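You operate a simulated robot arm through the tools that you are given. There is no shell and no other tool. Be economical: measure what you need, move in short steps, check, and stop when the job is done.

The job below is to be done with a simulated two-armed robot. You get a single attempt, and the scene is never put back.

## Task
Take the filter cloth from the top of the packing table and lay it out flat on the top of the model bench.

Only the result counts: the job must be done as asked and must still hold three seconds after the hand-in. Knocking over, shifting, dropping, spilling or breaking anything else fails it. Flat cloth is picked up by pressing the open fingertips on it (5 to 10 N) and closing them slowly along it; thin cloth reads only 2 to 8 mm in the jaws.

## Robot
Two 7-joint arms with two-finger parallel grippers on one trunk, on a base that drives. Base frame: it is fixed to the floor where the robot stands at the start and does not move with it; the origin is under the middle of the robot, x ahead of it, y to its left, z up. Units: m, rad, N and s.
The left shoulder is at the start at [0.05, 0.168, 1.057], the right one opposite. Places, roughly: filter cloth [0.5, 0.2, 0.9]; top of the model bench [-1.4, 0.6, 0.8]. Payload 1.57 kg a hand.
Tool frame (each hand has its own): the origin (TCP) lies between the finger pads and is the grasp point; the fingertips stand 0.03 m ahead of it; z points along the fingers, y is the line along which they close. The gripper opens to 0.08 m. The fingers are 0.017 m wide and 0.012 m thick; the gripper's body (0.04 by 0.082 m) begins 0.08 m behind the TCP.
Orientation is that of the tool frame in the base frame, as [roll, pitch, yaw] about the fixed x, y, z axes, in that order (R = Rz(yaw) Ry(pitch) Rx(roll)). With the fingers straight down and closing along the base's y, the tool's x points along the base's -x, its y along +y and its z along -z.

## Interface
- The arms move only by the tool send_rows. It takes "left_moves", "right_moves" or both (then of equal length, played together; a hand with none holds still); each is a list of rows, each a list of 7 numbers: the shift along the tool's x, y, z in m, then the turn, a rotation vector about the tool's x, y, z in degrees, then the opening, from 0 (shut) to 1 (fully open). In form: [[dx, dy, dz, ax, ay, az, fingers], ...]. A call has 1 to 20 rows; each row shifts and turns the commanded pose from where the row before left it, along the tool's axes as they then stand. Rows are played at 5 a second. More than 0.05 m and 0.15 rad between two rows, or a gripper value outside its range, and nothing of the call is played. A pose out of reach is approached as far as the arm can. The call stops where the force on the tool passes 40 N (or 10 N more than at its start, if that is more) or the arm is blocked; 0.2 s more then pass. Each finger travels about 0.045 m/s and halts on what it meets, pressing with about 35 N; the grip force reading is that of the motor and also rises with nothing between the fingers. The clock runs only during rows and for 0.2 s after the last one: add rows that do not move to give the fingers time. It gives the time, the measured TCP pose, the force on the tool (base axes), the opening and the grip force at its end, in the units of the frame above (readings bear some noise), with the torque about the TCP (base axes, N m) and any sound that the robot's microphone picked up, and new pictures: "pictures" is both (left out), scene, wrist or none (wrist: the cameras of the hands that moved).
- Cameras (640 x 400 px; columns grow to the right, rows downward): "scene" is now at [0.114, 0.0392, 1.2665]; the picture's right is [0.47, -0.88, 0.00], its down [-0.54, -0.29, -0.79] and it looks along [0.70, 0.37, -0.61] (base axes); focal length 279 px, centre (320, 200). "left" rides on the left gripper at [0.072, 0.007, -0.122] in its tool frame; the picture's right is [-0.09, 1.00, 0.00], its down [-0.84, -0.08, -0.54] and it looks along [-0.54, -0.05, 0.84] (tool axes); focal length 238 px, centre (320, 200). "right" rides on the right gripper at [0.072, -0.007, -0.122] in its tool frame; the picture's right is [0.09, 1.00, 0.00], its down [-0.84, 0.08, -0.54] and it looks along [-0.54, 0.05, 0.84] (tool axes); focal length 238 px, centre (320, 200). There is no depth. A picture from a camera that has moved, and an enlarged one, comes with that camera's place and axes in the base frame and with its lens.
- move_column(by): slides the trunk up (or, below 0, down) by that many m; the arms and the scene camera ride with it, the base frame stays. It gives what a move gives, with no picture.
- base_move(legs): drives the robot by 1 to 6 legs, each [ahead, left, turn to the left] in m, m and rad, along the robot's own axes; the way and the turn of a leg run together, so that a leg with both is an arc; at most 1.5 m and 3.142 rad a leg. The arms and the cameras ride along, it lands a little off, and it stops where it bumps. It gives what a move gives, and a new picture of the scene camera.
- aim_head(pan, tilt): turns the head with the scene camera to pan (to the left, within 1.396 rad either way) and tilt (down, from -0.506 to 1.204), counted from straight ahead of the robot. It gives what a move gives, and a new picture of the scene camera.
- inspect(camera, box): a new picture of the part [left, top, right, bottom] of that camera's present view, enlarged. It takes no simulated time.
- sign_off(): hands the job in; it is judged then, once.

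Go step by step. Nothing tells you exact positions but the pictures and the camera data: compare them with the known pose of the tool, close in by small moves and look again before you grip or let go. The budget is 120 turns and 260 pictures, counting those below and the enlarged ones. Unless the task says otherwise, let go and move clear before handing in, and close with one line.

The tools are called after "Call:" by a JSON object that holds its "api" and its "payload". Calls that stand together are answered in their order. send_rows: Moves the arms, as the interface text tells. Its arguments: {"type":"object","properties":{"left_moves":{"type":"array","items":{"type":"array","items":{"type":"number"}}},"right_moves":{"type":"array","items":{"type":"array","items":{"type":"number"}}},"pictures":{"type":"string","enum":["both","scene","wrist","none"]}},"required":[]} The other tools are called the same way: move_column (by) slides the trunk up or down; base_move (legs) drives the base; aim_head (pan, tilt) turns the head that bears the scene camera; inspect (camera, box) takes an enlarged picture of a part of a camera's view; sign_off () hands the job in.

At the start:

```text
time_s: 0.0
left_ee_pos: [0.4255, 0.3591, 1.0906]
left_ee_rot: [-3.141, -0.001, -3.141]
left_wrist_force: [-0.2, 0.5, -0.8]
left_ft_torque: [-0.02, 0.03, -0.02]
left_grip_width: 0.0802
left_grasp_force: 0.1
right_ee_pos: [0.4108, 0.0001, 1.0664]
right_ee_rot: [-3.142, 0.001, 3.141]
right_wrist_force: [-0.2, 0.0, -0.3]
right_ft_torque: [-0.04, 0.01, 0.01]
right_grip_width: 0.0803
right_grasp_force: 0.0
trunk travel left (down, up): [-0.225, 0.218]
robot x, y, heading: [-0.0019, -0.0018, -0.0]
head pan, tilt: [0.494, 0.66]
```

scene: 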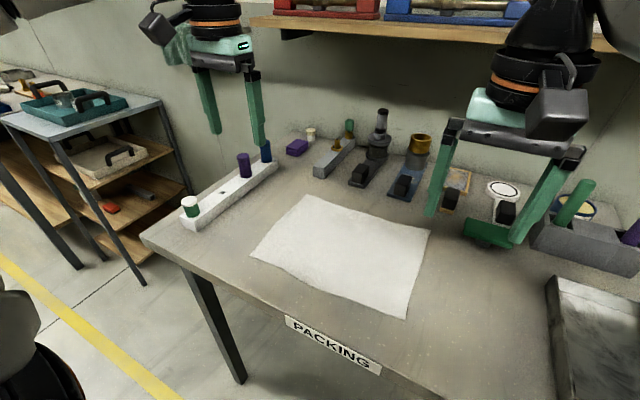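
right: 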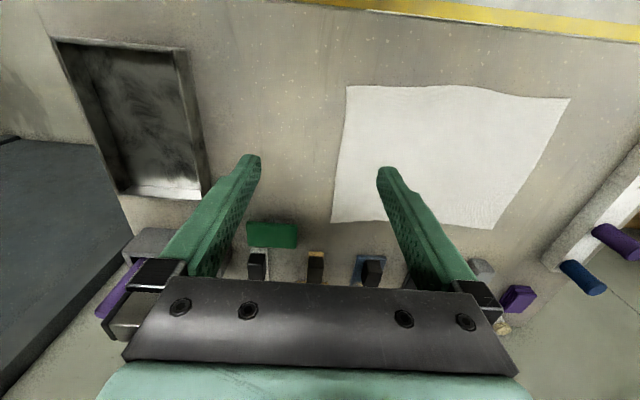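
left: 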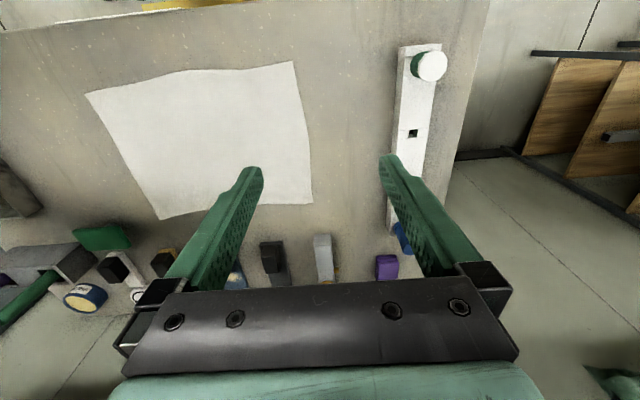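

The cloth lies at about x 0.41–0.66, y 0.03–0.37 on the table, and nothing stands close to its near edge. I'll bring both hands down over its two near corners and look.

Call:
{"api": "send_rows", "payload": {"left_moves": [[-0.002, -0.004, 0.04, 0, 0, 0, 0.5], [-0.002, -0.004, 0.04, 0, 0, 0, 0.5], [-0.002, -0.004, 0.04, 0, 0, 0, 0.5], [0, -0.003, 0.04, 0, 0, 0, 0.5], [0, 0, 0, 0, 0, 0, 0.5]], "right_moves": [[-0.005, 0.015, 0.035, 0, 0, 0, 0.5], [-0.005, 0.015, 0.035, 0, 0, 0, 0.5], [-0.005, 0.015, 0.035, 0, 0, 0, 0.5], [-0.005, 0.015, 0.035, 0, 0, 0, 0.5], [0, 0, 0, 0, 0, 0, 0.5]]}}

```text
time_s: 1.2
left_ee_pos: [0.4314, 0.3455, 0.9283]
left_ee_rot: [3.142, 0.003, -3.14]
left_wrist_force: [0.2, 0.7, 0.5]
left_ft_torque: [0.01, -0.02, 0.02]
left_grip_width: 0.04
left_grasp_force: 0.0
right_ee_pos: [0.4304, 0.0612, 0.9266]
right_ee_rot: [3.141, -0.001, 3.142]
right_wrist_force: [-0.2, -0.7, -0.1]
right_ft_torque: [-0.01, -0.04, 0.0]
right_grip_width: 0.0399
right_grasp_force: 0.0
trunk travel left (down, up): [-0.225, 0.218]
robot x, y, heading: [-0.0001, -0.0021, 0.001]
head pan, tilt: [0.494, 0.66]
camera scene: at [0.114, 0.0392, 1.2666], right [0.47, -0.88, 0.0], down [-0.54, -0.29, -0.79], along [0.7, 0.37, -0.61], focal length 279 px, centre (320, 200)
camera right: at [0.3577, 0.0544, 1.0474], right [-0.09, 1.0, 0.0], down [0.84, 0.08, 0.54], along [0.54, 0.05, -0.84], focal length 238 px, centre (320, 200)
camera left: at [0.3595, 0.3515, 1.05], right [0.09, 1.0, 0.0], down [0.84, -0.08, 0.54], along [0.54, -0.05, -0.84], focal length 238 px, centre (320, 200)
```

scene: 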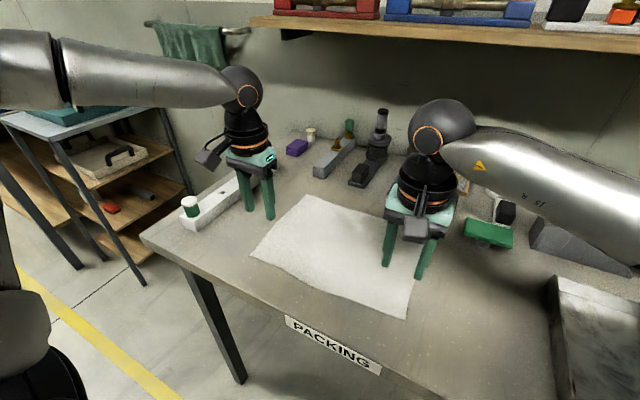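
right: 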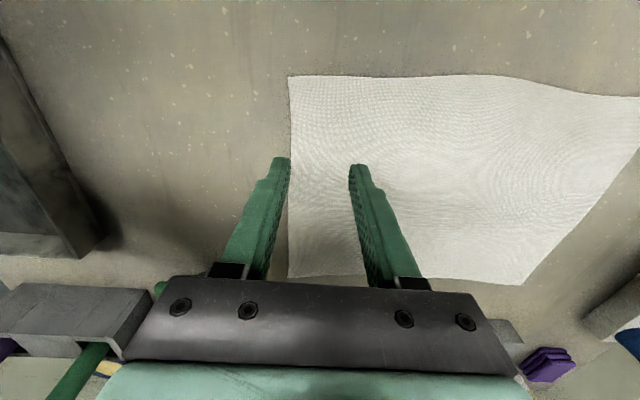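
left: 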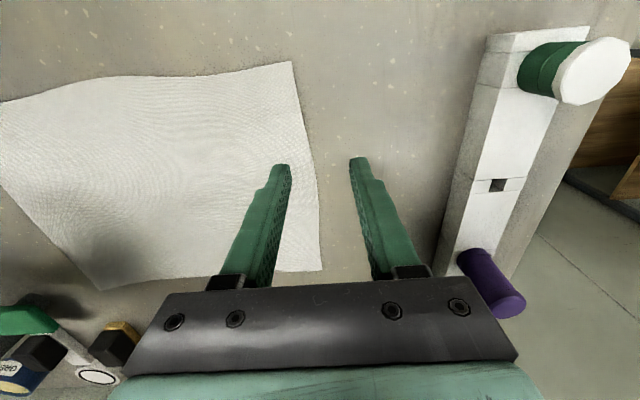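

Comparing scene and wrist views puts the table top at z ≈ 0.856, with the cloth's near corners at about (0.367, 0.331) and (0.378, 0.032). I'll shift over these corners and go down to just above the cloth.

Call:
{"api": "send_rows", "payload": {"left_moves": [[0.022, -0.022, 0, 0, 0, 0, 0.5], [0.023, -0.022, 0.01, 0, 0, 0, 0.5], [0, 0, 0.013, 0, 0, 0, 0.5], [0, 0, 0, 0, 0, 0, 0.5]], "right_moves": [[0.018, 0, 0, 0, 0, 0, 0.5], [0.018, 0, 0.01, 0, 0, 0, 0.5], [0, 0, 0.013, 0, 0, 0, 0.5], [0, 0, 0, 0, 0, 0, 0.5]], "pictures": "wrist"}}

```text
time_s: 2.2
left_ee_pos: [0.3856, 0.3006, 0.9057]
left_ee_rot: [3.14, -0.001, -3.141]
left_wrist_force: [0.6, 0.4, -0.5]
left_ft_torque: [0.0, 0.04, -0.05]
left_grip_width: 0.04
left_grasp_force: 0.1
right_ee_pos: [0.395, 0.0603, 0.9041]
right_ee_rot: [-3.141, 0.0, 3.14]
right_wrist_force: [-0.5, -0.1, 0.1]
right_ft_torque: [-0.03, -0.02, 0.01]
right_grip_width: 0.0399
right_grasp_force: 0.1
trunk travel left (down, up): [-0.225, 0.218]
robot x, y, heading: [0.0006, -0.0002, -0.003]
head pan, tilt: [0.494, 0.66]
camera right: at [0.3229, 0.0541, 1.0257], right [-0.09, 1.0, 0.0], down [0.84, 0.08, 0.54], along [0.54, 0.05, -0.84], focal length 238 px, centre (320, 200)
camera left: at [0.3135, 0.308, 1.027], right [0.09, 1.0, 0.0], down [0.84, -0.08, 0.54], along [0.54, -0.05, -0.84], focal length 238 px, centre (320, 200)
```

right: 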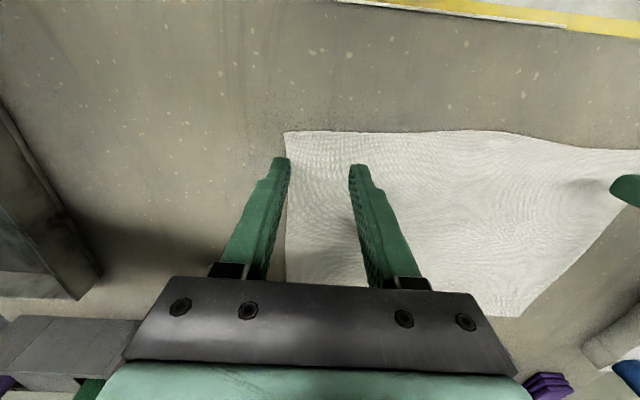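
left: 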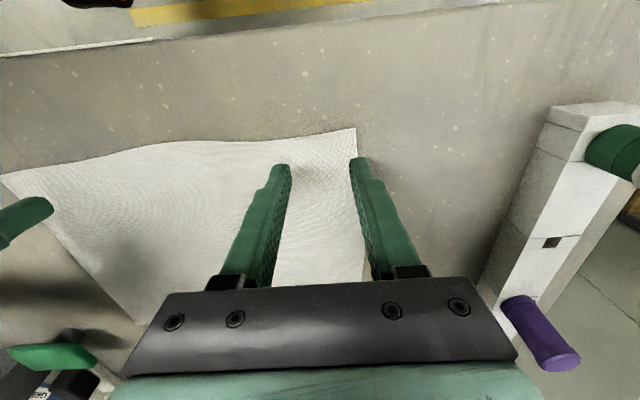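

Both hands sit near the corners, with the outer fingers slightly off the edge. I'll shift each inward a little and lower gently to contact.

Call:
{"api": "send_rows", "payload": {"left_moves": [[0, -0.006, 0, 0, 0, 0, 0.5], [0, 0, 0.008, 0, 0, 0, 0.5], [0, 0, 0.005, 0, 0, 0, 0.5], [0, 0, 0, 0, 0, 0, 0.5]], "right_moves": [[0, 0.01, 0, 0, 0, 0, 0.5], [0, 0, 0.008, 0, 0, 0, 0.5], [0, 0, 0.005, 0, 0, 0, 0.5], [0, 0, 0, 0, 0, 0, 0.5]], "pictures": "wrist"}}

```text
time_s: 3.2
left_ee_pos: [0.3867, 0.2946, 0.8927]
left_ee_rot: [3.14, 0.0, -3.138]
left_wrist_force: [-0.7, 0.0, 0.3]
left_ft_torque: [0.03, 0.03, -0.01]
left_grip_width: 0.0401
left_grasp_force: 0.1
right_ee_pos: [0.3948, 0.071, 0.8887]
right_ee_rot: [-3.141, 0.001, 3.14]
right_wrist_force: [-0.2, 0.3, -0.1]
right_ft_torque: [-0.02, -0.01, -0.04]
right_grip_width: 0.0401
right_grasp_force: 0.1
trunk travel left (down, up): [-0.225, 0.218]
robot x, y, heading: [-0.0006, -0.0031, -0.002]
head pan, tilt: [0.494, 0.66]
camera right: at [0.3228, 0.0644, 1.0119], right [-0.09, 1.0, 0.0], down [0.84, 0.08, 0.54], along [0.54, 0.05, -0.84], focal length 238 px, centre (320, 200)
camera left: at [0.3146, 0.3022, 1.0149], right [0.09, 1.0, 0.0], down [0.84, -0.08, 0.54], along [0.54, -0.05, -0.84], focal length 238 px, centre (320, 200)
```

right: 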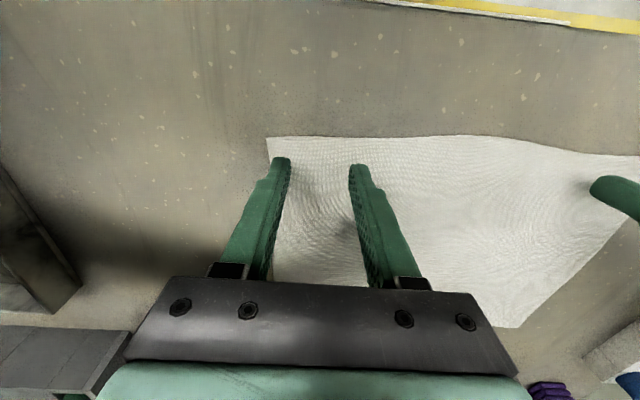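
left: 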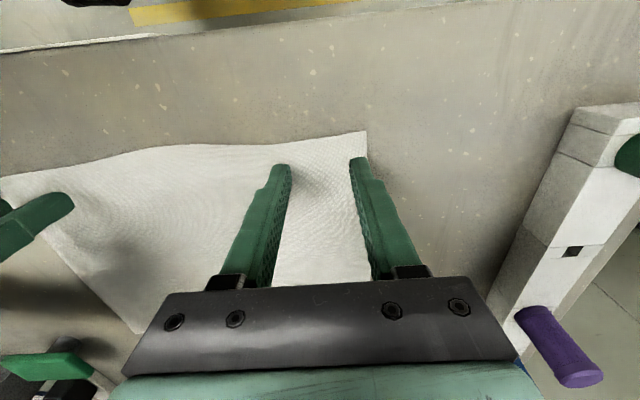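

Not touching yet, but the tips are a few millimetres above the cloth. I'll lower in small steps and watch the force.

Call:
{"api": "send_rows", "payload": {"left_moves": [[0, 0, 0.002, 0, 0, 0, 0.5], [0, 0, 0.002, 0, 0, 0, 0.5], [0, 0, 0.001, 0, 0, 0, 0.5], [0, 0, 0, 0, 0, 0, 0.5]], "right_moves": [[0, 0, 0.002, 0, 0, 0, 0.5], [0, 0, 0.001, 0, 0, 0, 0.5], [0, 0, 0, 0, 0, 0, 0.5], [0, 0, 0, 0, 0, 0, 0.5]], "pictures": "none"}}

```text
time_s: 4.2
left_ee_pos: [0.3863, 0.2938, 0.8899]
left_ee_rot: [-3.141, 0.0, -3.139]
left_wrist_force: [0.6, 0.3, -0.5]
left_ft_torque: [0.04, -0.03, 0.01]
left_grip_width: 0.0401
left_grasp_force: 0.0
right_ee_pos: [0.3951, 0.0701, 0.8858]
right_ee_rot: [3.141, 0.001, -3.141]
right_wrist_force: [0.5, 0.0, 0.3]
right_ft_torque: [-0.01, -0.01, 0.02]
right_grip_width: 0.0402
right_grasp_force: 0.0
trunk travel left (down, up): [-0.225, 0.218]
robot x, y, heading: [0.0019, -0.0021, 0.004]
head pan, tilt: [0.494, 0.66]
```

Call:
{"api": "send_rows", "payload": {"left_moves": [[0, 0, 0.002, 0, 0, 0, 0.5], [0, 0, 0.002, 0, 0, 0, 0.5], [0, 0, 0.001, 0, 0, 0, 0.5], [0, 0, 0, 0, 0, 0, 0.5]], "right_moves": [[0, 0, 0.002, 0, 0, 0, 0.5], [0, 0, 0.001, 0, 0, 0, 0.5], [0, 0, 0, 0, 0, 0, 0.5], [0, 0, 0, 0, 0, 0, 0.5]], "pictures": "none"}}

```text
time_s: 5.2
left_ee_pos: [0.3864, 0.2936, 0.8845]
left_ee_rot: [-3.14, 0.0, -3.14]
left_wrist_force: [-0.1, 0.4, 0.4]
left_ft_torque: [0.01, 0.01, 0.0]
left_grip_width: 0.04
left_grasp_force: 0.1
right_ee_pos: [0.3955, 0.071, 0.8842]
right_ee_rot: [-3.141, -0.001, 3.141]
right_wrist_force: [-0.7, 0.3, 0.2]
right_ft_torque: [-0.02, 0.01, -0.02]
right_grip_width: 0.0402
right_grasp_force: 0.0
trunk travel left (down, up): [-0.225, 0.218]
robot x, y, heading: [0.002, 0.0005, -0.002]
head pan, tilt: [0.494, 0.66]
```

Call:
{"api": "send_rows", "payload": {"left_moves": [[0, 0, 0.002, 0, 0, 0, 0.5], [0, 0, 0.002, 0, 0, 0, 0.5], [0, 0, 0.001, 0, 0, 0, 0.5], [0, 0, 0, 0, 0, 0, 0.5]], "right_moves": [[0, 0, 0.002, 0, 0, 0, 0.5], [0, 0, 0.002, 0, 0, 0, 0.5], [0, 0, 0.001, 0, 0, 0, 0.5], [0, 0, 0, 0, 0, 0, 0.5]], "pictures": "wrist"}}

```text
time_s: 6.2
left_ee_pos: [0.3875, 0.295, 0.8808]
left_ee_rot: [-3.141, 0.006, -3.141]
left_wrist_force: [0.1, -0.7, 14.2]
left_ft_torque: [-0.04, 0.09, -0.01]
left_grip_width: 0.04
left_grasp_force: 0.1
right_ee_pos: [0.3947, 0.0706, 0.8806]
right_ee_rot: [3.14, 0.004, 3.14]
right_wrist_force: [3.0, 0.4, 11.9]
right_ft_torque: [-0.27, -0.01, 0.07]
right_grip_width: 0.04
right_grasp_force: 0.1
trunk travel left (down, up): [-0.225, 0.218]
robot x, y, heading: [0.0018, -0.0033, 0.0]
head pan, tilt: [0.494, 0.66]
camera right: at [0.3217, 0.0638, 1.0026], right [-0.09, 1.0, 0.0], down [0.83, 0.08, 0.55], along [0.54, 0.05, -0.84], focal length 238 px, centre (320, 200)
camera left: at [0.3142, 0.3016, 1.0022], right [0.09, 1.0, 0.0], down [0.83, -0.08, 0.55], along [0.54, -0.05, -0.84], focal length 238 px, centre (320, 200)
```

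right: 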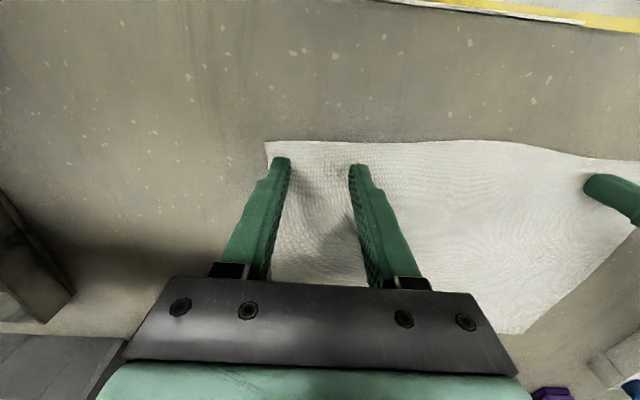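
left: 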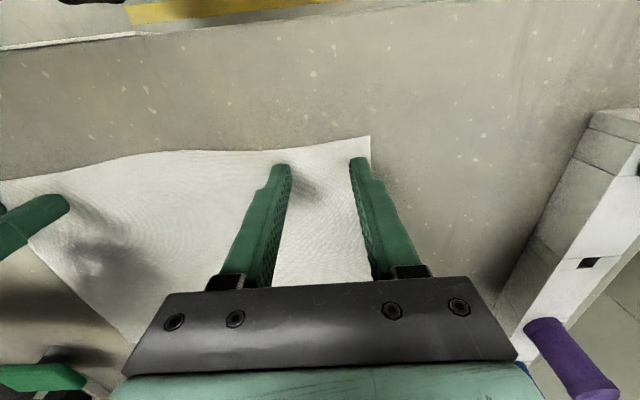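

Contact is made at TCP z ≈ 0.881, which is a bit too firm at 12–14 N. I'll ease off 1 mm and then close slowly.

Call:
{"api": "send_rows", "payload": {"left_moves": [[0, 0, -0.0012, 0, 0, 0, 0.5], [0, 0, 0, 0, 0, 0, 0.47], [0, 0, 0, 0, 0, 0, 0.44], [0, 0, 0, 0, 0, 0, 0.41], [0, 0, 0, 0, 0, 0, 0.38], [0, 0, 0, 0, 0, 0, 0.35], [0, 0, 0, 0, 0, 0, 0.32], [0, 0, 0, 0, 0, 0, 0.29], [0, 0, 0, 0, 0, 0, 0.26], [0, 0, 0, 0, 0, 0, 0.23], [0, 0, 0, 0, 0, 0, 0.2], [0, 0, 0, 0, 0, 0, 0.17], [0, 0, 0, 0, 0, 0, 0.14], [0, 0, 0, 0, 0, 0, 0.11], [0, 0, 0, 0, 0, 0, 0.08], [0, 0, 0, 0, 0, 0, 0.05], [0, 0, 0, 0, 0, 0, 0.02], [0, 0, 0, 0, 0, 0, 0], [0, 0, 0, 0, 0, 0, 0]], "right_moves": [[0, 0, -0.0008, 0, 0, 0, 0.5], [0, 0, 0, 0, 0, 0, 0.47], [0, 0, 0, 0, 0, 0, 0.44], [0, 0, 0, 0, 0, 0, 0.41], [0, 0, 0, 0, 0, 0, 0.38], [0, 0, 0, 0, 0, 0, 0.35], [0, 0, 0, 0, 0, 0, 0.32], [0, 0, 0, 0, 0, 0, 0.29], [0, 0, 0, 0, 0, 0, 0.26], [0, 0, 0, 0, 0, 0, 0.23], [0, 0, 0, 0, 0, 0, 0.2], [0, 0, 0, 0, 0, 0, 0.17], [0, 0, 0, 0, 0, 0, 0.14], [0, 0, 0, 0, 0, 0, 0.11], [0, 0, 0, 0, 0, 0, 0.08], [0, 0, 0, 0, 0, 0, 0.05], [0, 0, 0, 0, 0, 0, 0.02], [0, 0, 0, 0, 0, 0, 0], [0, 0, 0, 0, 0, 0, 0]]}}

```text
time_s: 10.2
left_ee_pos: [0.3872, 0.2946, 0.8813]
left_ee_rot: [-3.141, 0.003, -3.141]
left_wrist_force: [0.5, -1.5, 1.3]
left_ft_torque: [-0.05, -0.04, -0.03]
left_grip_width: 0.002
left_grasp_force: 24.0
right_ee_pos: [0.3935, 0.0701, 0.8811]
right_ee_rot: [3.141, 0.002, 3.141]
right_wrist_force: [0.2, 0.1, 14.8]
right_ft_torque: [-0.1, 0.06, 0.02]
right_grip_width: 0.0022
right_grasp_force: 23.3
trunk travel left (down, up): [-0.225, 0.218]
robot x, y, heading: [-0.0015, 0.0007, 0.003]
head pan, tilt: [0.494, 0.66]
camera scene: at [0.113, 0.0387, 1.2667], right [0.47, -0.88, 0.0], down [-0.54, -0.29, -0.79], along [0.7, 0.37, -0.61], focal length 279 px, centre (320, 200)
camera right: at [0.3216, 0.0635, 1.0027], right [-0.09, 1.0, 0.0], down [0.84, 0.08, 0.54], along [0.54, 0.05, -0.84], focal length 238 px, centre (320, 200)
camera left: at [0.3143, 0.3013, 1.0026], right [0.09, 1.0, 0.0], down [0.84, -0.08, 0.54], along [0.54, -0.05, -0.84], focal length 238 px, centre (320, 200)
```

scene: 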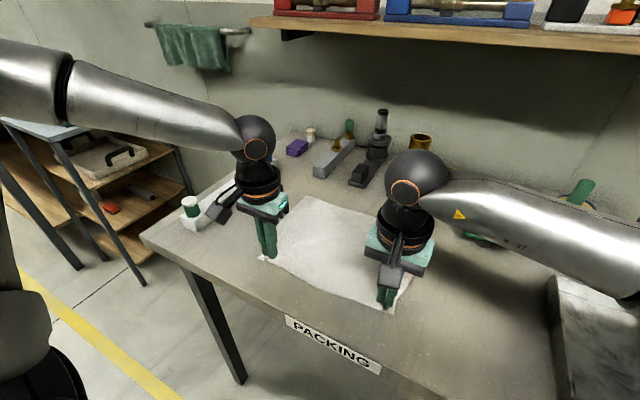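
right: 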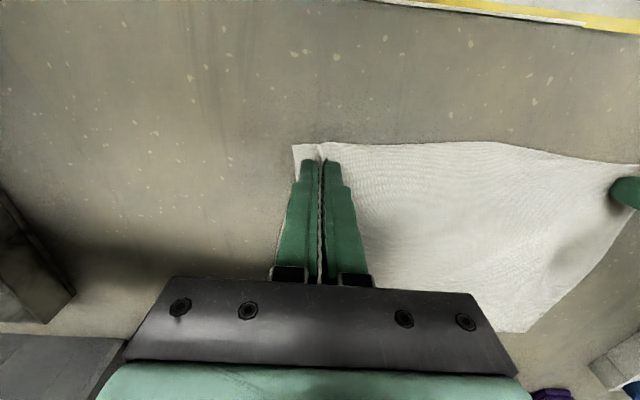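
left: 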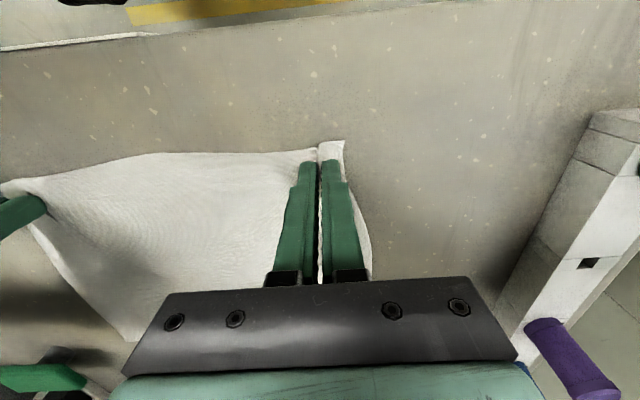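

Both grippers show a pleat of cloth in the jaws (about 2 mm). I'll lift slowly by 5 cm and check.

Call:
{"api": "send_rows", "payload": {"left_moves": [[0, 0, -0.01, 0, 0, 0, 0], [0, 0, -0.02, 0, 0, 0, 0], [0, 0, -0.02, 0, 0, 0, 0], [0, 0, 0, 0, 0, 0, 0]], "right_moves": [[0, 0, -0.01, 0, 0, 0, 0], [0, 0, -0.02, 0, 0, 0, 0], [0, 0, -0.02, 0, 0, 0, 0], [0, 0, 0, 0, 0, 0, 0]]}}

```text
time_s: 11.2
left_ee_pos: [0.3855, 0.2974, 0.9325]
left_ee_rot: [3.141, 0.0, 3.141]
left_wrist_force: [0.2, -2.7, 0.6]
left_ft_torque: [-0.06, 0.0, -0.02]
left_grip_width: 0.0021
left_grasp_force: 23.6
right_ee_pos: [0.3938, 0.0716, 0.9296]
right_ee_rot: [3.141, 0.0, -3.141]
right_wrist_force: [-0.2, 2.1, 0.5]
right_ft_torque: [0.07, -0.04, 0.0]
right_grip_width: 0.0024
right_grasp_force: 23.4
trunk travel left (down, up): [-0.225, 0.218]
robot x, y, heading: [0.0033, -0.0013, -0.003]
head pan, tilt: [0.494, 0.66]
camera scene: at [0.1141, 0.0393, 1.2665], right [0.47, -0.88, 0.0], down [-0.54, -0.29, -0.79], along [0.7, 0.37, -0.61], focal length 279 px, centre (320, 200)
camera right: at [0.3214, 0.0652, 1.0512], right [-0.09, 1.0, 0.0], down [0.84, 0.08, 0.54], along [0.54, 0.05, -0.84], focal length 238 px, centre (320, 200)
camera left: at [0.3148, 0.3037, 1.0524], right [0.09, 1.0, 0.0], down [0.84, -0.08, 0.54], along [0.54, -0.05, -0.84], focal length 238 px, centre (320, 200)
```

scene: 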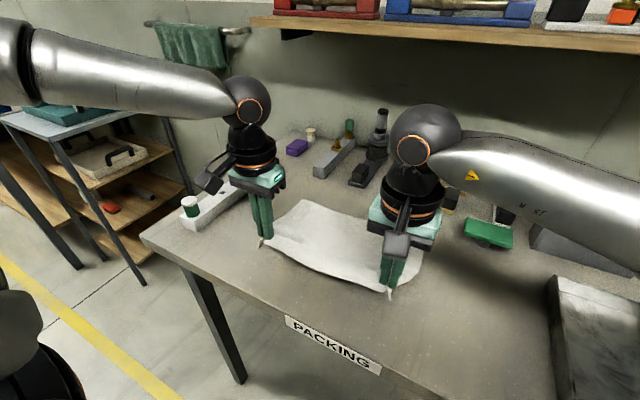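
right: 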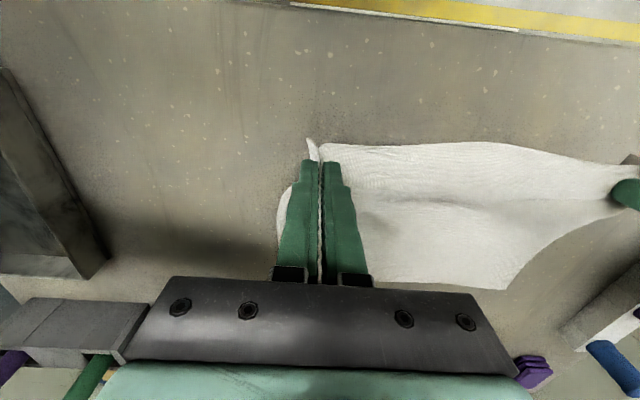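
left: 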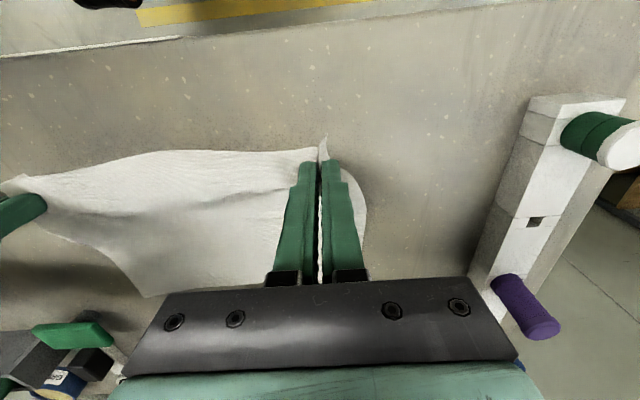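

Both corners are held. I'll ease the tension a little and lift the cloth clear of the table.

Call:
{"api": "send_rows", "payload": {"left_moves": [[0, -0.002, -0.03, 0, 0, 0, 0], [0, 0, -0.03, 0, 0, 0, 0], [0, 0, -0.03, 0, 0, 0, 0], [0, 0, -0.03, 0, 0, 0, 0], [0, 0, -0.03, 0, 0, 0, 0], [0, 0, -0.03, 0, 0, 0, 0], [0, 0, -0.03, 0, 0, 0, 0], [0, 0, -0.03, 0, 0, 0, 0], [0, 0, 0, 0, 0, 0, 0]], "right_moves": [[0, 0.002, -0.03, 0, 0, 0, 0], [0, 0, -0.03, 0, 0, 0, 0], [0, 0, -0.03, 0, 0, 0, 0], [0, 0, -0.03, 0, 0, 0, 0], [0, 0, -0.03, 0, 0, 0, 0], [0, 0, -0.03, 0, 0, 0, 0], [0, 0, -0.03, 0, 0, 0, 0], [0, 0, -0.03, 0, 0, 0, 0], [0, 0, 0, 0, 0, 0, 0]]}}

```text
time_s: 13.2
left_ee_pos: [0.3872, 0.2935, 1.1714]
left_ee_rot: [3.142, -0.001, -3.141]
left_wrist_force: [0.1, 0.6, 0.3]
left_ft_torque: [0.05, -0.01, 0.03]
left_grip_width: 0.0023
left_grasp_force: 23.8
right_ee_pos: [0.3952, 0.0738, 1.1693]
right_ee_rot: [-3.141, 0.0, -3.141]
right_wrist_force: [0.1, -0.2, -1.2]
right_ft_torque: [0.03, 0.0, -0.02]
right_grip_width: 0.0022
right_grasp_force: 23.4
trunk travel left (down, up): [-0.225, 0.218]
robot x, y, heading: [-0.0001, -0.0008, 0.004]
head pan, tilt: [0.494, 0.66]
camera scene: at [0.1142, 0.0393, 1.2665], right [0.47, -0.88, 0.0], down [-0.54, -0.29, -0.79], along [0.7, 0.37, -0.61], focal length 279 px, centre (320, 200)
camera right: at [0.3228, 0.0662, 1.2902], right [-0.09, 1.0, 0.0], down [0.84, 0.08, 0.54], along [0.54, 0.05, -0.84], focal length 238 px, centre (320, 200)
camera left: at [0.3161, 0.2998, 1.2926], right [0.09, 1.0, 0.0], down [0.84, -0.08, 0.54], along [0.54, -0.05, -0.84], focal length 238 px, centre (320, 200)
```

scene: 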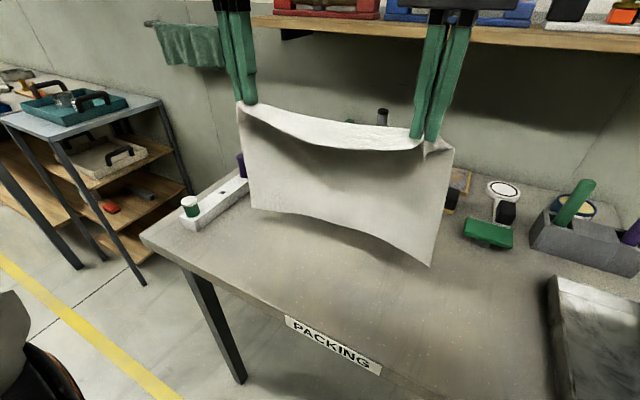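
right: 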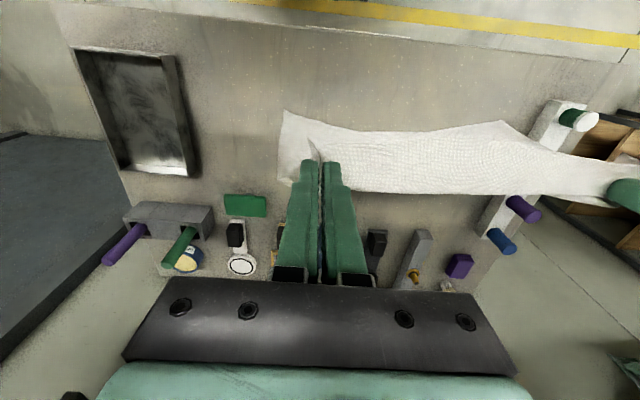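
left: 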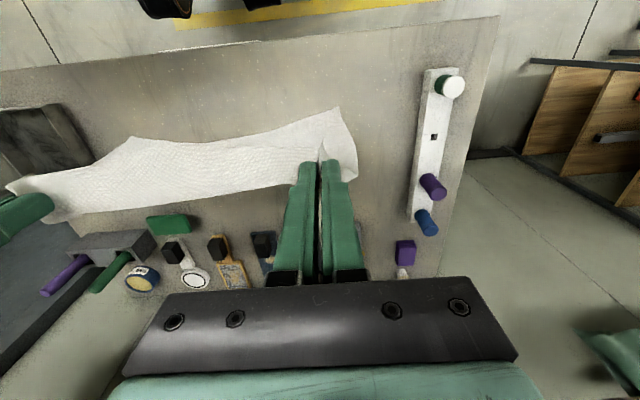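

The cloth hangs freely between the hands. I'll back off from the table, then look around to the left with the head.

Call:
{"api": "base_move", "payload": {"legs": [[-0.32, 0, 0]]}}

Call:
{"api": "aim_head", "payload": {"pan": 1.396, "tilt": 0.5}}

Call:
{"api": "aim_head", "payload": {"pan": -1.396, "tilt": 0.5}}

```text
time_s: 15.3
left_ee_pos: [0.0714, 0.293, 1.1707]
left_ee_rot: [3.14, 0.0, -3.141]
left_wrist_force: [-0.5, -0.4, -0.1]
left_ft_torque: [-0.02, 0.0, 0.0]
left_grip_width: 0.0023
left_grasp_force: 24.1
right_ee_pos: [0.0792, 0.0731, 1.1682]
right_ee_rot: [3.141, -0.001, 3.139]
right_wrist_force: [0.5, 0.1, -0.5]
right_ft_torque: [0.02, -0.06, 0.03]
right_grip_width: 0.0021
right_grasp_force: 24.0
trunk travel left (down, up): [-0.225, 0.218]
robot x, y, heading: [-0.3169, 0.0024, -0.003]
head pan, tilt: [0.494, 0.66]
camera scene: at [-0.2021, 0.0393, 1.2666], right [0.47, -0.88, 0.0], down [-0.54, -0.29, -0.79], along [0.7, 0.37, -0.61], focal length 279 px, centre (320, 200)
```

scene: 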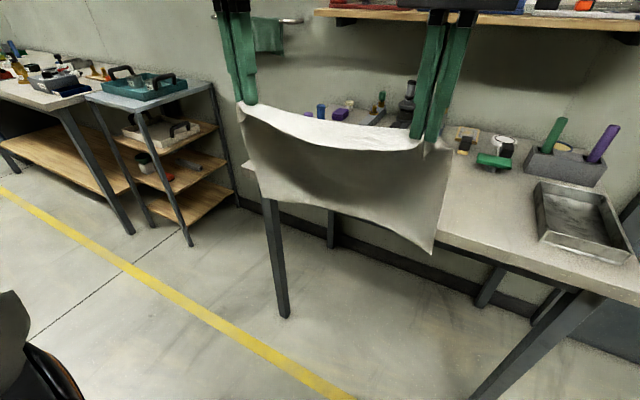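

```text
time_s: 16.5
left_ee_pos: [0.0709, 0.293, 1.1713]
left_ee_rot: [3.142, 0.0, 3.141]
left_wrist_force: [-0.1, -0.4, 0.0]
left_ft_torque: [0.04, 0.0, 0.01]
left_grip_width: 0.0021
left_grasp_force: 23.6
right_ee_pos: [0.0797, 0.0729, 1.1683]
right_ee_rot: [-3.141, 0.001, 3.14]
right_wrist_force: [-0.2, 0.1, -0.4]
right_ft_torque: [0.02, 0.0, -0.01]
right_grip_width: 0.0022
right_grasp_force: 23.8
trunk travel left (down, up): [-0.225, 0.218]
robot x, y, heading: [-0.3123, -0.0022, -0.002]
head pan, tilt: [1.396, 0.499]
camera scene: at [-0.2619, 0.088, 1.2808], right [0.98, -0.17, 0.0], down [-0.08, -0.47, -0.88], along [0.15, 0.86, -0.48], focal length 279 px, centre (320, 200)
```

scene: 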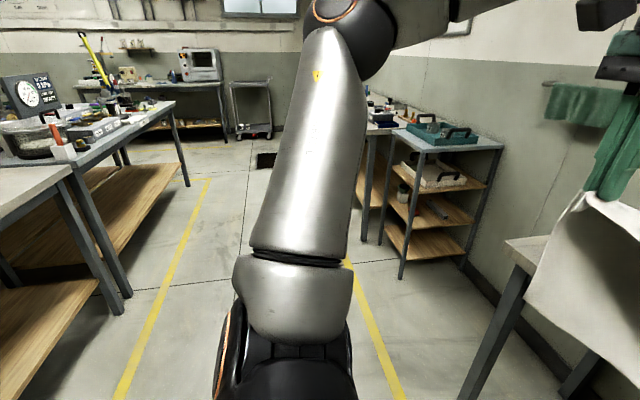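

```text
time_s: 19.0
left_ee_pos: [0.0712, 0.2922, 1.1704]
left_ee_rot: [-3.141, -0.001, 3.142]
left_wrist_force: [-0.2, 0.4, 0.5]
left_ft_torque: [0.01, 0.02, 0.0]
left_grip_width: 0.0025
left_grasp_force: 23.3
right_ee_pos: [0.0798, 0.0728, 1.1682]
right_ee_rot: [3.142, 0.0, 3.14]
right_wrist_force: [-1.0, -0.1, -0.1]
right_ft_torque: [-0.02, 0.02, 0.01]
right_grip_width: 0.002
right_grasp_force: 23.8
trunk travel left (down, up): [-0.225, 0.218]
robot x, y, heading: [-0.3168, 0.0013, -0.007]
head pan, tilt: [-1.396, 0.499]
camera scene: at [-0.262, -0.0912, 1.2808], right [-0.98, -0.17, 0.0], down [-0.08, 0.47, -0.88], along [0.15, -0.86, -0.48], focal length 279 px, centre (320, 200)
```

scene: 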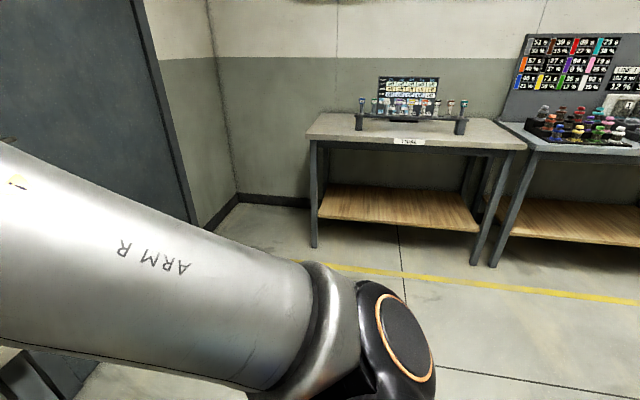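

There's an aisle here, and a bench row with several benches lies to the west. I'll turn left on the spot and look ahead at it.

Call:
{"api": "base_move", "payload": {"legs": [[0, 0, 1.5]]}}

Call:
{"api": "aim_head", "payload": {"pan": 1.2, "tilt": 0.5}}

```text
time_s: 23.0
left_ee_pos: [-0.5726, 0.412, 1.1719]
left_ee_rot: [-3.14, 0.0, -1.661]
left_wrist_force: [0.5, -0.5, -0.6]
left_ft_torque: [-0.02, -0.01, -0.02]
left_grip_width: 0.0022
left_grasp_force: 24.0
right_ee_pos: [-0.3522, 0.3999, 1.1684]
right_ee_rot: [3.141, 0.0, -1.663]
right_wrist_force: [0.4, 0.3, -0.9]
right_ft_torque: [-0.02, -0.01, -0.05]
right_grip_width: 0.0024
right_grasp_force: 24.0
trunk travel left (down, up): [-0.225, 0.218]
robot x, y, heading: [-0.3147, 0.0018, 1.481]
head pan, tilt: [-1.396, 0.499]
camera scene: at [-0.2235, 0.0457, 1.2808], right [0.08, -1.0, 0.0], down [-0.48, -0.04, -0.88], along [0.88, 0.07, -0.48], focal length 279 px, centre (320, 200)
```

scene: 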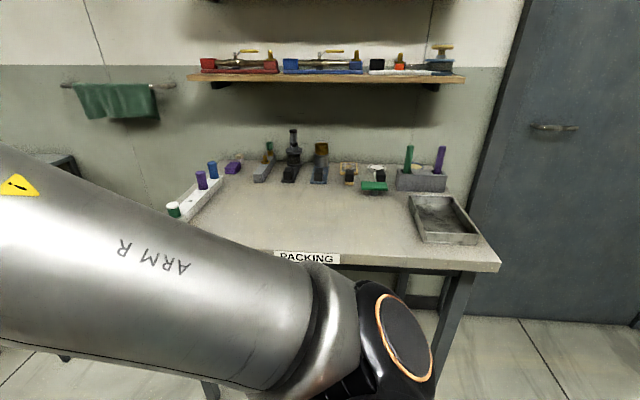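

```text
time_s: 25.3
left_ee_pos: [-0.571, 0.4136, 1.1724]
left_ee_rot: [-3.141, -0.001, -1.66]
left_wrist_force: [0.0, -1.1, 0.6]
left_ft_torque: [0.03, -0.01, -0.04]
left_grip_width: 0.0024
left_grasp_force: 23.6
right_ee_pos: [-0.3526, 0.4005, 1.1676]
right_ee_rot: [3.141, 0.0, -1.664]
right_wrist_force: [-0.7, 0.9, 0.1]
right_ft_torque: [0.02, 0.0, -0.05]
right_grip_width: 0.0021
right_grasp_force: 24.3
trunk travel left (down, up): [-0.225, 0.218]
robot x, y, heading: [-0.3181, 0.0002, 1.476]
head pan, tilt: [1.201, 0.499]
camera scene: at [-0.3955, 0.0789, 1.2808], right [0.45, 0.89, 0.0], down [0.43, -0.21, -0.88], along [-0.79, 0.39, -0.48], focal length 279 px, centre (320, 200)
```

scene: 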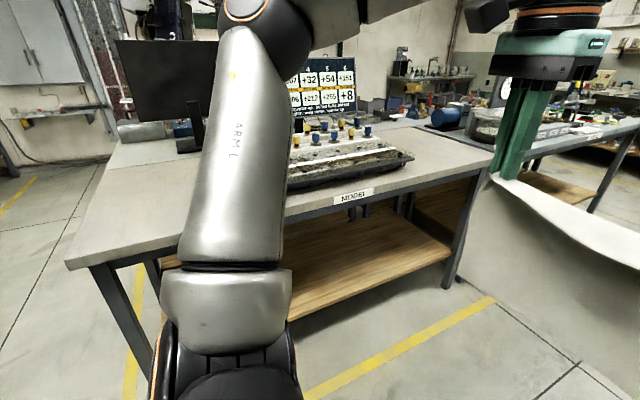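

The model bench ("MODEL") is to the west, with a monitor and a device standing on it. I'll turn to face it and look at its free surface.

Call:
{"api": "base_move", "payload": {"legs": [[0, 0, 1.66], [0, -0.45, 0]]}}

Call:
{"api": "aim_head", "payload": {"pan": 0.0, "tilt": 0.35}}

Call:
{"api": "aim_head", "payload": {"pan": 0.6, "tilt": 0.45}}

```text
time_s: 32.1
left_ee_pos: [-0.7014, 0.1599, 1.1708]
left_ee_rot: [3.14, 0.0, -0.002]
left_wrist_force: [-0.6, 0.9, -0.2]
left_ft_torque: [-0.03, 0.04, -0.01]
left_grip_width: 0.0021
left_grasp_force: 23.4
right_ee_pos: [-0.7074, 0.3789, 1.1681]
right_ee_rot: [-3.141, -0.001, -0.005]
right_wrist_force: [-0.2, 1.0, -0.2]
right_ft_torque: [0.01, 0.01, -0.03]
right_grip_width: 0.002
right_grasp_force: 23.8
trunk travel left (down, up): [-0.225, 0.218]
robot x, y, heading: [-0.3143, 0.45, 3.132]
head pan, tilt: [1.201, 0.499]
camera scene: at [-0.3874, 0.3637, 1.2808], right [-0.93, 0.37, 0.0], down [0.18, 0.45, -0.88], along [-0.32, -0.82, -0.48], focal length 279 px, centre (320, 200)
```

scene: 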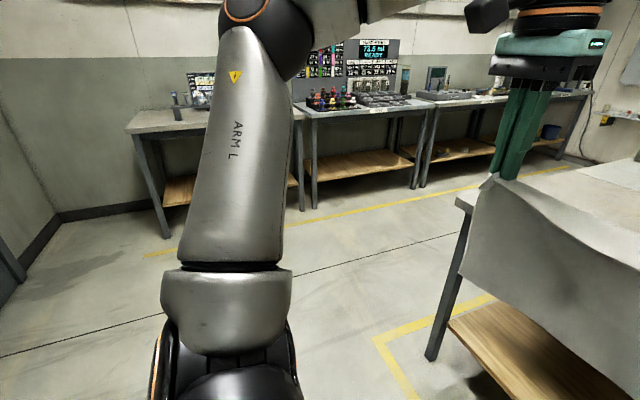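

```text
time_s: 33.5
left_ee_pos: [-0.7013, 0.1591, 1.1711]
left_ee_rot: [3.141, 0.001, -0.006]
left_wrist_force: [0.6, 0.6, -0.3]
left_ft_torque: [-0.01, 0.0, 0.0]
left_grip_width: 0.0021
left_grasp_force: 23.4
right_ee_pos: [-0.7069, 0.3797, 1.168]
right_ee_rot: [-3.141, -0.001, -0.003]
right_wrist_force: [0.6, -0.2, -0.1]
right_ft_torque: [-0.01, -0.01, -0.06]
right_grip_width: 0.0022
right_grasp_force: 23.8
trunk travel left (down, up): [-0.225, 0.218]
robot x, y, heading: [-0.3132, 0.4502, 3.138]
head pan, tilt: [0.0, 0.351]
camera scene: at [-0.4472, 0.4484, 1.2945], right [0.0, 1.0, 0.0], down [0.34, 0.0, -0.94], along [-0.94, 0.0, -0.34], focal length 279 px, centre (320, 200)
```

scene: 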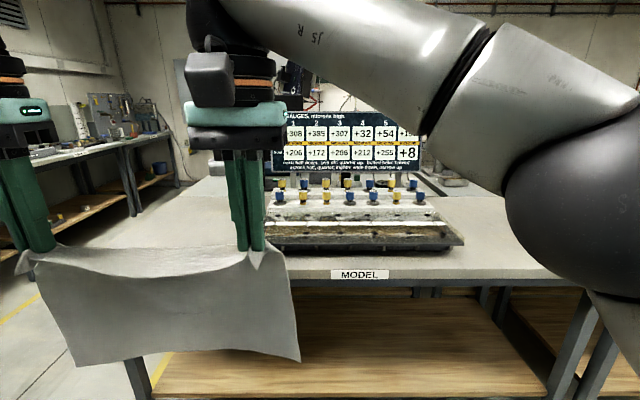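

```text
time_s: 34.5
left_ee_pos: [-0.7016, 0.1593, 1.1713]
left_ee_rot: [3.141, 0.0, -0.004]
left_wrist_force: [0.1, -0.1, -0.9]
left_ft_torque: [0.01, 0.03, -0.04]
left_grip_width: 0.0022
left_grasp_force: 23.8
right_ee_pos: [-0.7079, 0.3795, 1.1675]
right_ee_rot: [3.141, 0.0, -0.005]
right_wrist_force: [0.5, -1.0, -0.5]
right_ft_torque: [-0.02, 0.0, -0.07]
right_grip_width: 0.0021
right_grasp_force: 24.3
trunk travel left (down, up): [-0.225, 0.218]
robot x, y, heading: [-0.3078, 0.4465, 3.135]
head pan, tilt: [0.6, 0.45]
camera scene: at [-0.4302, 0.3965, 1.2853], right [-0.56, 0.83, 0.0], down [0.36, 0.24, -0.9], along [-0.75, -0.5, -0.44], focal length 279 px, centre (320, 200)
```

scene: 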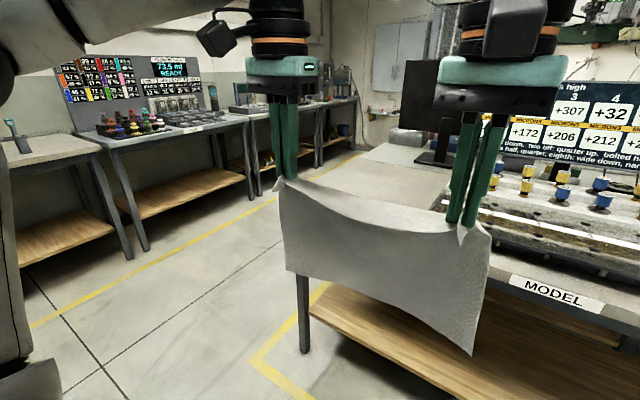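

The model bench's near edge is at x ≈ -1.11, its top spans about y -0.22 to 1.25, and the device takes up y 0.28–0.92. The free area is its left (south) end, so I'll sidestep there and view it.

Call:
{"api": "base_move", "payload": {"legs": [[0, 0.25, 0]]}}

Call:
{"api": "aim_head", "payload": {"pan": 0.25, "tilt": 0.35}}

```text
time_s: 36.3
left_ee_pos: [-0.7013, -0.0983, 1.1707]
left_ee_rot: [-3.141, 0.0, -0.002]
left_wrist_force: [-1.0, 0.5, -0.5]
left_ft_torque: [0.01, 0.02, 0.0]
left_grip_width: 0.0022
left_grasp_force: 23.9
right_ee_pos: [-0.7095, 0.1229, 1.167]
right_ee_rot: [-3.141, 0.0, -0.003]
right_wrist_force: [0.3, 0.6, 0.6]
right_ft_torque: [0.01, 0.0, -0.05]
right_grip_width: 0.0024
right_grasp_force: 23.5
trunk travel left (down, up): [-0.225, 0.218]
robot x, y, heading: [-0.3118, 0.1952, 3.143]
head pan, tilt: [0.6, 0.45]
camera scene: at [-0.4313, 0.1415, 1.2852], right [-0.56, 0.83, 0.0], down [0.36, 0.25, -0.9], along [-0.74, -0.51, -0.44], focal length 279 px, centre (320, 200)
```

scene: 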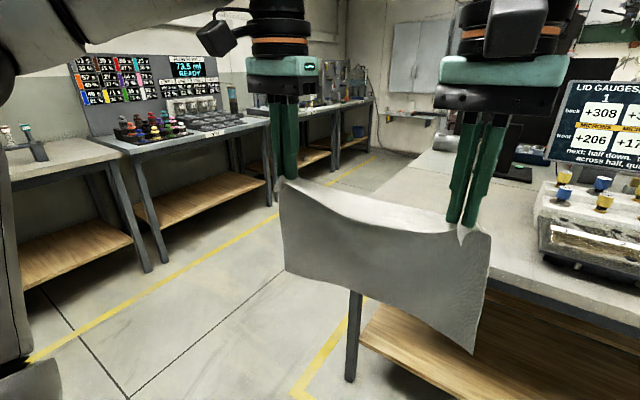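

```text
time_s: 37.1
left_ee_pos: [-0.7019, -0.0954, 1.1707]
left_ee_rot: [3.141, 0.001, -0.003]
left_wrist_force: [0.5, 0.4, 0.2]
left_ft_torque: [-0.01, 0.0, -0.01]
left_grip_width: 0.0023
left_grasp_force: 23.9
right_ee_pos: [-0.7088, 0.1234, 1.167]
right_ee_rot: [-3.141, 0.001, -0.004]
right_wrist_force: [-0.4, -0.7, 0.8]
right_ft_torque: [-0.05, 0.03, -0.04]
right_grip_width: 0.0021
right_grasp_force: 24.2
trunk travel left (down, up): [-0.225, 0.218]
robot x, y, heading: [-0.3143, 0.195, 3.142]
head pan, tilt: [0.25, 0.351]
camera scene: at [-0.4455, 0.1709, 1.2944], right [-0.24, 0.97, 0.0], down [0.33, 0.08, -0.94], along [-0.91, -0.23, -0.34], focal length 279 px, centre (320, 200)
```

scene: 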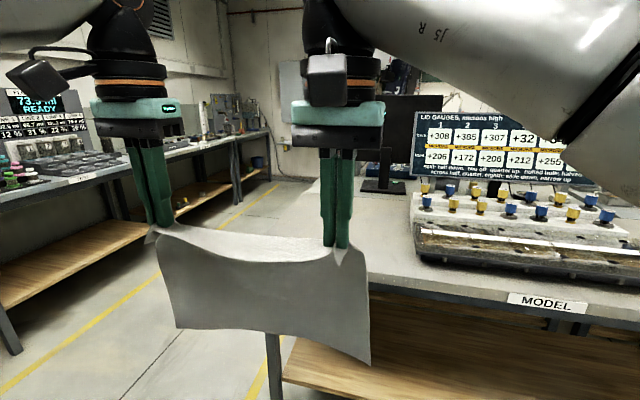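

The left end of the bench is empty, spanning y -0.23 to 0.27 and going back to x ≈ -1.85. I'll centre the hands in front of the robot for better reach, sidestep to match, and drive up to the bench.

Call:
{"api": "send_rows", "payload": {"left_moves": [[0, -0.03, 0, 0, 0, 0, 0], [0, -0.03, 0, 0, 0, 0, 0], [0, -0.03, 0, 0, 0, 0, 0], [0, -0.03, 0, 0, 0, 0, 0], [0, -0.03, 0, 0, 0, 0, 0], [0, -0.03, 0, 0, 0, 0, 0], [0, 0, 0, 0, 0, 0, 0]], "right_moves": [[0, -0.03, 0, 0, 0, 0, 0], [0, -0.03, 0, 0, 0, 0, 0], [0, -0.03, 0, 0, 0, 0, 0], [0, -0.03, 0, 0, 0, 0, 0], [0, -0.03, 0, 0, 0, 0, 0], [0, -0.03, 0, 0, 0, 0, 0], [0, 0, 0, 0, 0, 0, 0]], "pictures": "none"}}

Call:
{"api": "base_move", "payload": {"legs": [[0, 0.18, 0], [0.4, 0, 0]]}}

Call:
{"api": "aim_head", "payload": {"pan": 0, "tilt": 0.7}}

```text
time_s: 38.5
left_ee_pos: [-0.6847, 0.044, 1.1566]
left_ee_rot: [-3.114, 0.008, -0.015]
left_wrist_force: [-1.7, 24.1, 0.8]
left_ft_torque: [0.79, 0.08, -0.04]
left_grip_width: 0.0023
left_grasp_force: 24.0
left hand out of reach, approached as far as the arm can: row 4, 5, 6
right_ee_pos: [-0.7057, 0.2818, 1.1695]
right_ee_rot: [3.121, 0.004, 0.016]
right_wrist_force: [1.3, -23.9, -0.9]
right_ft_torque: [-0.7, -0.06, -0.02]
right_grip_width: 0.0022
right_grasp_force: 23.5
trunk travel left (down, up): [-0.225, 0.218]
robot x, y, heading: [-0.3133, 0.1971, 3.135]
head pan, tilt: [0.25, 0.351]
stopped in row 6 (left hand): the force on the tool passed its limit (the readings are from after the stop); the commanded pose is now the measured one
```

```text
time_s: 42.1
left_ee_pos: [-1.0905, -0.14, 1.1552]
left_ee_rot: [-3.112, 0.011, -0.006]
left_wrist_force: [-2.6, 29.5, 2.3]
left_ft_torque: [0.98, 0.05, -0.09]
left_grip_width: 0.0027
left_grasp_force: 23.8
right_ee_pos: [-1.112, 0.1006, 1.1678]
right_ee_rot: [3.117, 0.006, 0.014]
right_wrist_force: [2.1, -29.1, -2.6]
right_ft_torque: [-0.94, -0.07, -0.02]
right_grip_width: 0.0023
right_grasp_force: 23.6
trunk travel left (down, up): [-0.225, 0.218]
robot x, y, heading: [-0.7186, 0.0155, -3.144]
head pan, tilt: [0.25, 0.351]
camera scene: at [-0.8499, -0.0108, 1.2944], right [-0.25, 0.97, 0.0], down [0.33, 0.09, -0.94], along [-0.91, -0.23, -0.34], focal length 279 px, centre (320, 200)
```

scene: 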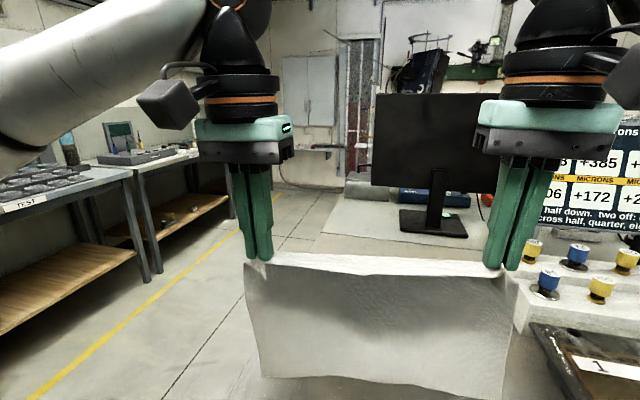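

```text
time_s: 43.0
left_ee_pos: [-1.09, -0.1385, 1.1551]
left_ee_rot: [-3.105, 0.014, -0.008]
left_wrist_force: [-1.2, 21.1, 0.8]
left_ft_torque: [0.64, 0.06, -0.04]
left_grip_width: 0.0023
left_grasp_force: 23.7
right_ee_pos: [-1.1106, 0.0987, 1.1697]
right_ee_rot: [3.111, 0.008, 0.016]
right_wrist_force: [1.7, -20.8, -1.4]
right_ft_torque: [-0.58, -0.01, -0.04]
right_grip_width: 0.0024
right_grasp_force: 24.0
trunk travel left (down, up): [-0.225, 0.218]
robot x, y, heading: [-0.7146, 0.0125, -3.141]
head pan, tilt: [0.0, 0.7]
camera scene: at [-0.8443, 0.0122, 1.2631], right [0.0, 1.0, 0.0], down [0.64, 0.0, -0.77], along [-0.77, 0.0, -0.64], focal length 279 px, centre (320, 200)
```

scene: 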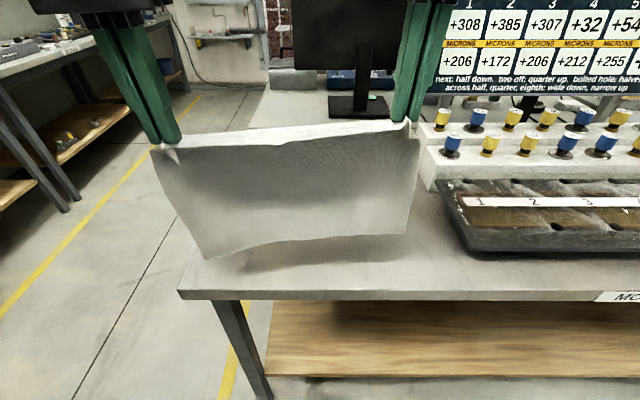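

The cloth is held, but the left arm hit its reach limit and the cloth is now taut. I'll relax it by bringing the right hand toward the left.

Call:
{"api": "send_rows", "payload": {"left_moves": [[0, 0, 0, 0, 0, 0, 0], [0, 0, 0, 0, 0, 0, 0], [0, 0, 0, 0, 0, 0, 0]], "right_moves": [[0, 0.01, 0.006, 0, 0, 0, 0], [0, 0.009, 0.007, 0, 0, 0, 0], [0, 0, 0, 0, 0, 0, 0]], "pictures": "wrist"}}

```text
time_s: 43.8
left_ee_pos: [-1.0893, -0.1403, 1.1552]
left_ee_rot: [-3.113, 0.012, -0.006]
left_wrist_force: [0.1, -0.4, -0.7]
left_ft_torque: [0.03, -0.01, -0.03]
left_grip_width: 0.0023
left_grasp_force: 23.5
right_ee_pos: [-1.1115, 0.0808, 1.157]
right_ee_rot: [3.119, 0.005, 0.012]
right_wrist_force: [0.1, -0.3, -1.3]
right_ft_torque: [0.03, -0.01, 0.04]
right_grip_width: 0.0019
right_grasp_force: 23.7
trunk travel left (down, up): [-0.225, 0.218]
robot x, y, heading: [-0.7155, 0.0134, -3.139]
head pan, tilt: [0.0, 0.7]
camera right: at [-1.0392, 0.0915, 1.2771], right [0.1, -0.99, 0.02], down [-0.83, -0.08, 0.55], along [-0.54, -0.08, -0.84], focal length 238 px, centre (320, 200)
camera left: at [-1.0161, -0.1502, 1.2752], right [-0.1, -0.99, -0.03], down [-0.83, 0.07, 0.55], along [-0.55, 0.08, -0.83], focal length 238 px, centre (320, 200)
```

right: 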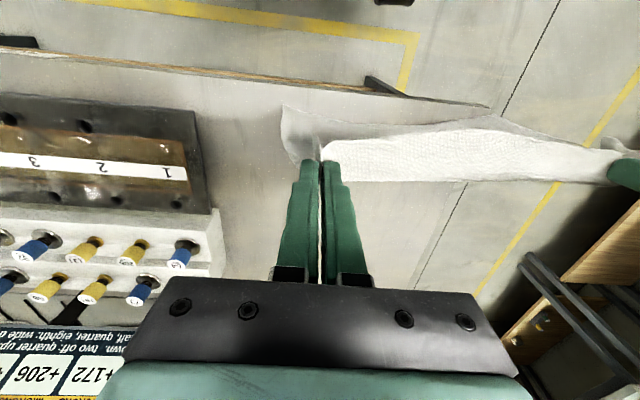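
left: 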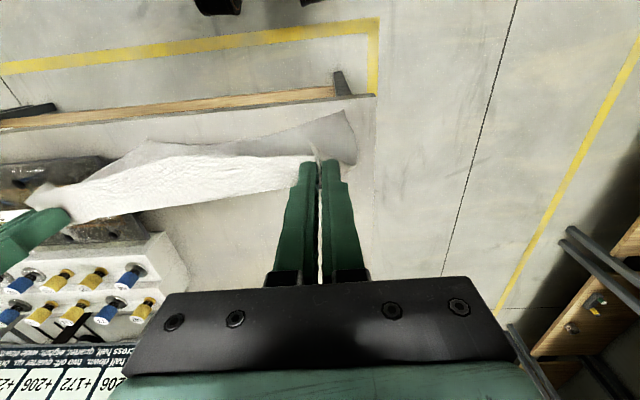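

The tension is gone and both grips still hold. Next I'll shift the base to centre the cloth over the free area and move a little closer.

Call:
{"api": "base_move", "payload": {"legs": [[0.05, -0.055, 0]]}}

```text
time_s: 44.8
left_ee_pos: [-1.14, -0.0844, 1.1554]
left_ee_rot: [-3.114, 0.013, -0.007]
left_wrist_force: [0.1, 0.3, 0.3]
left_ft_torque: [-0.05, 0.01, -0.02]
left_grip_width: 0.0025
left_grasp_force: 23.9
right_ee_pos: [-1.1605, 0.1348, 1.1559]
right_ee_rot: [3.118, 0.006, 0.015]
right_wrist_force: [-0.4, 0.6, -0.7]
right_ft_torque: [-0.05, -0.05, 0.03]
right_grip_width: 0.0023
right_grasp_force: 23.3
trunk travel left (down, up): [-0.225, 0.218]
robot x, y, heading: [-0.7681, 0.0684, 3.139]
head pan, tilt: [0.0, 0.7]
camera scene: at [-0.8945, 0.0668, 1.263], right [0.0, 1.0, 0.0], down [0.64, 0.0, -0.76], along [-0.76, 0.0, -0.64], focal length 279 px, centre (320, 200)
```

scene: 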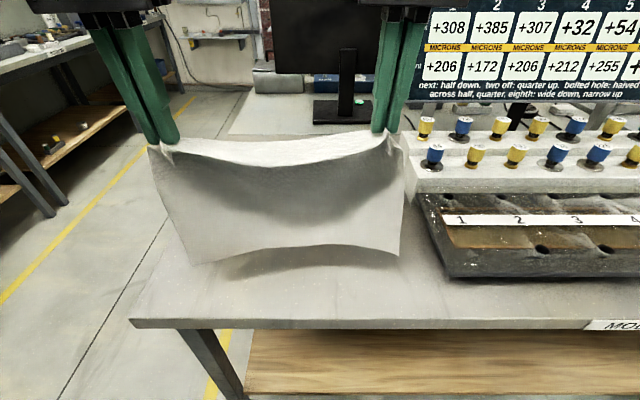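

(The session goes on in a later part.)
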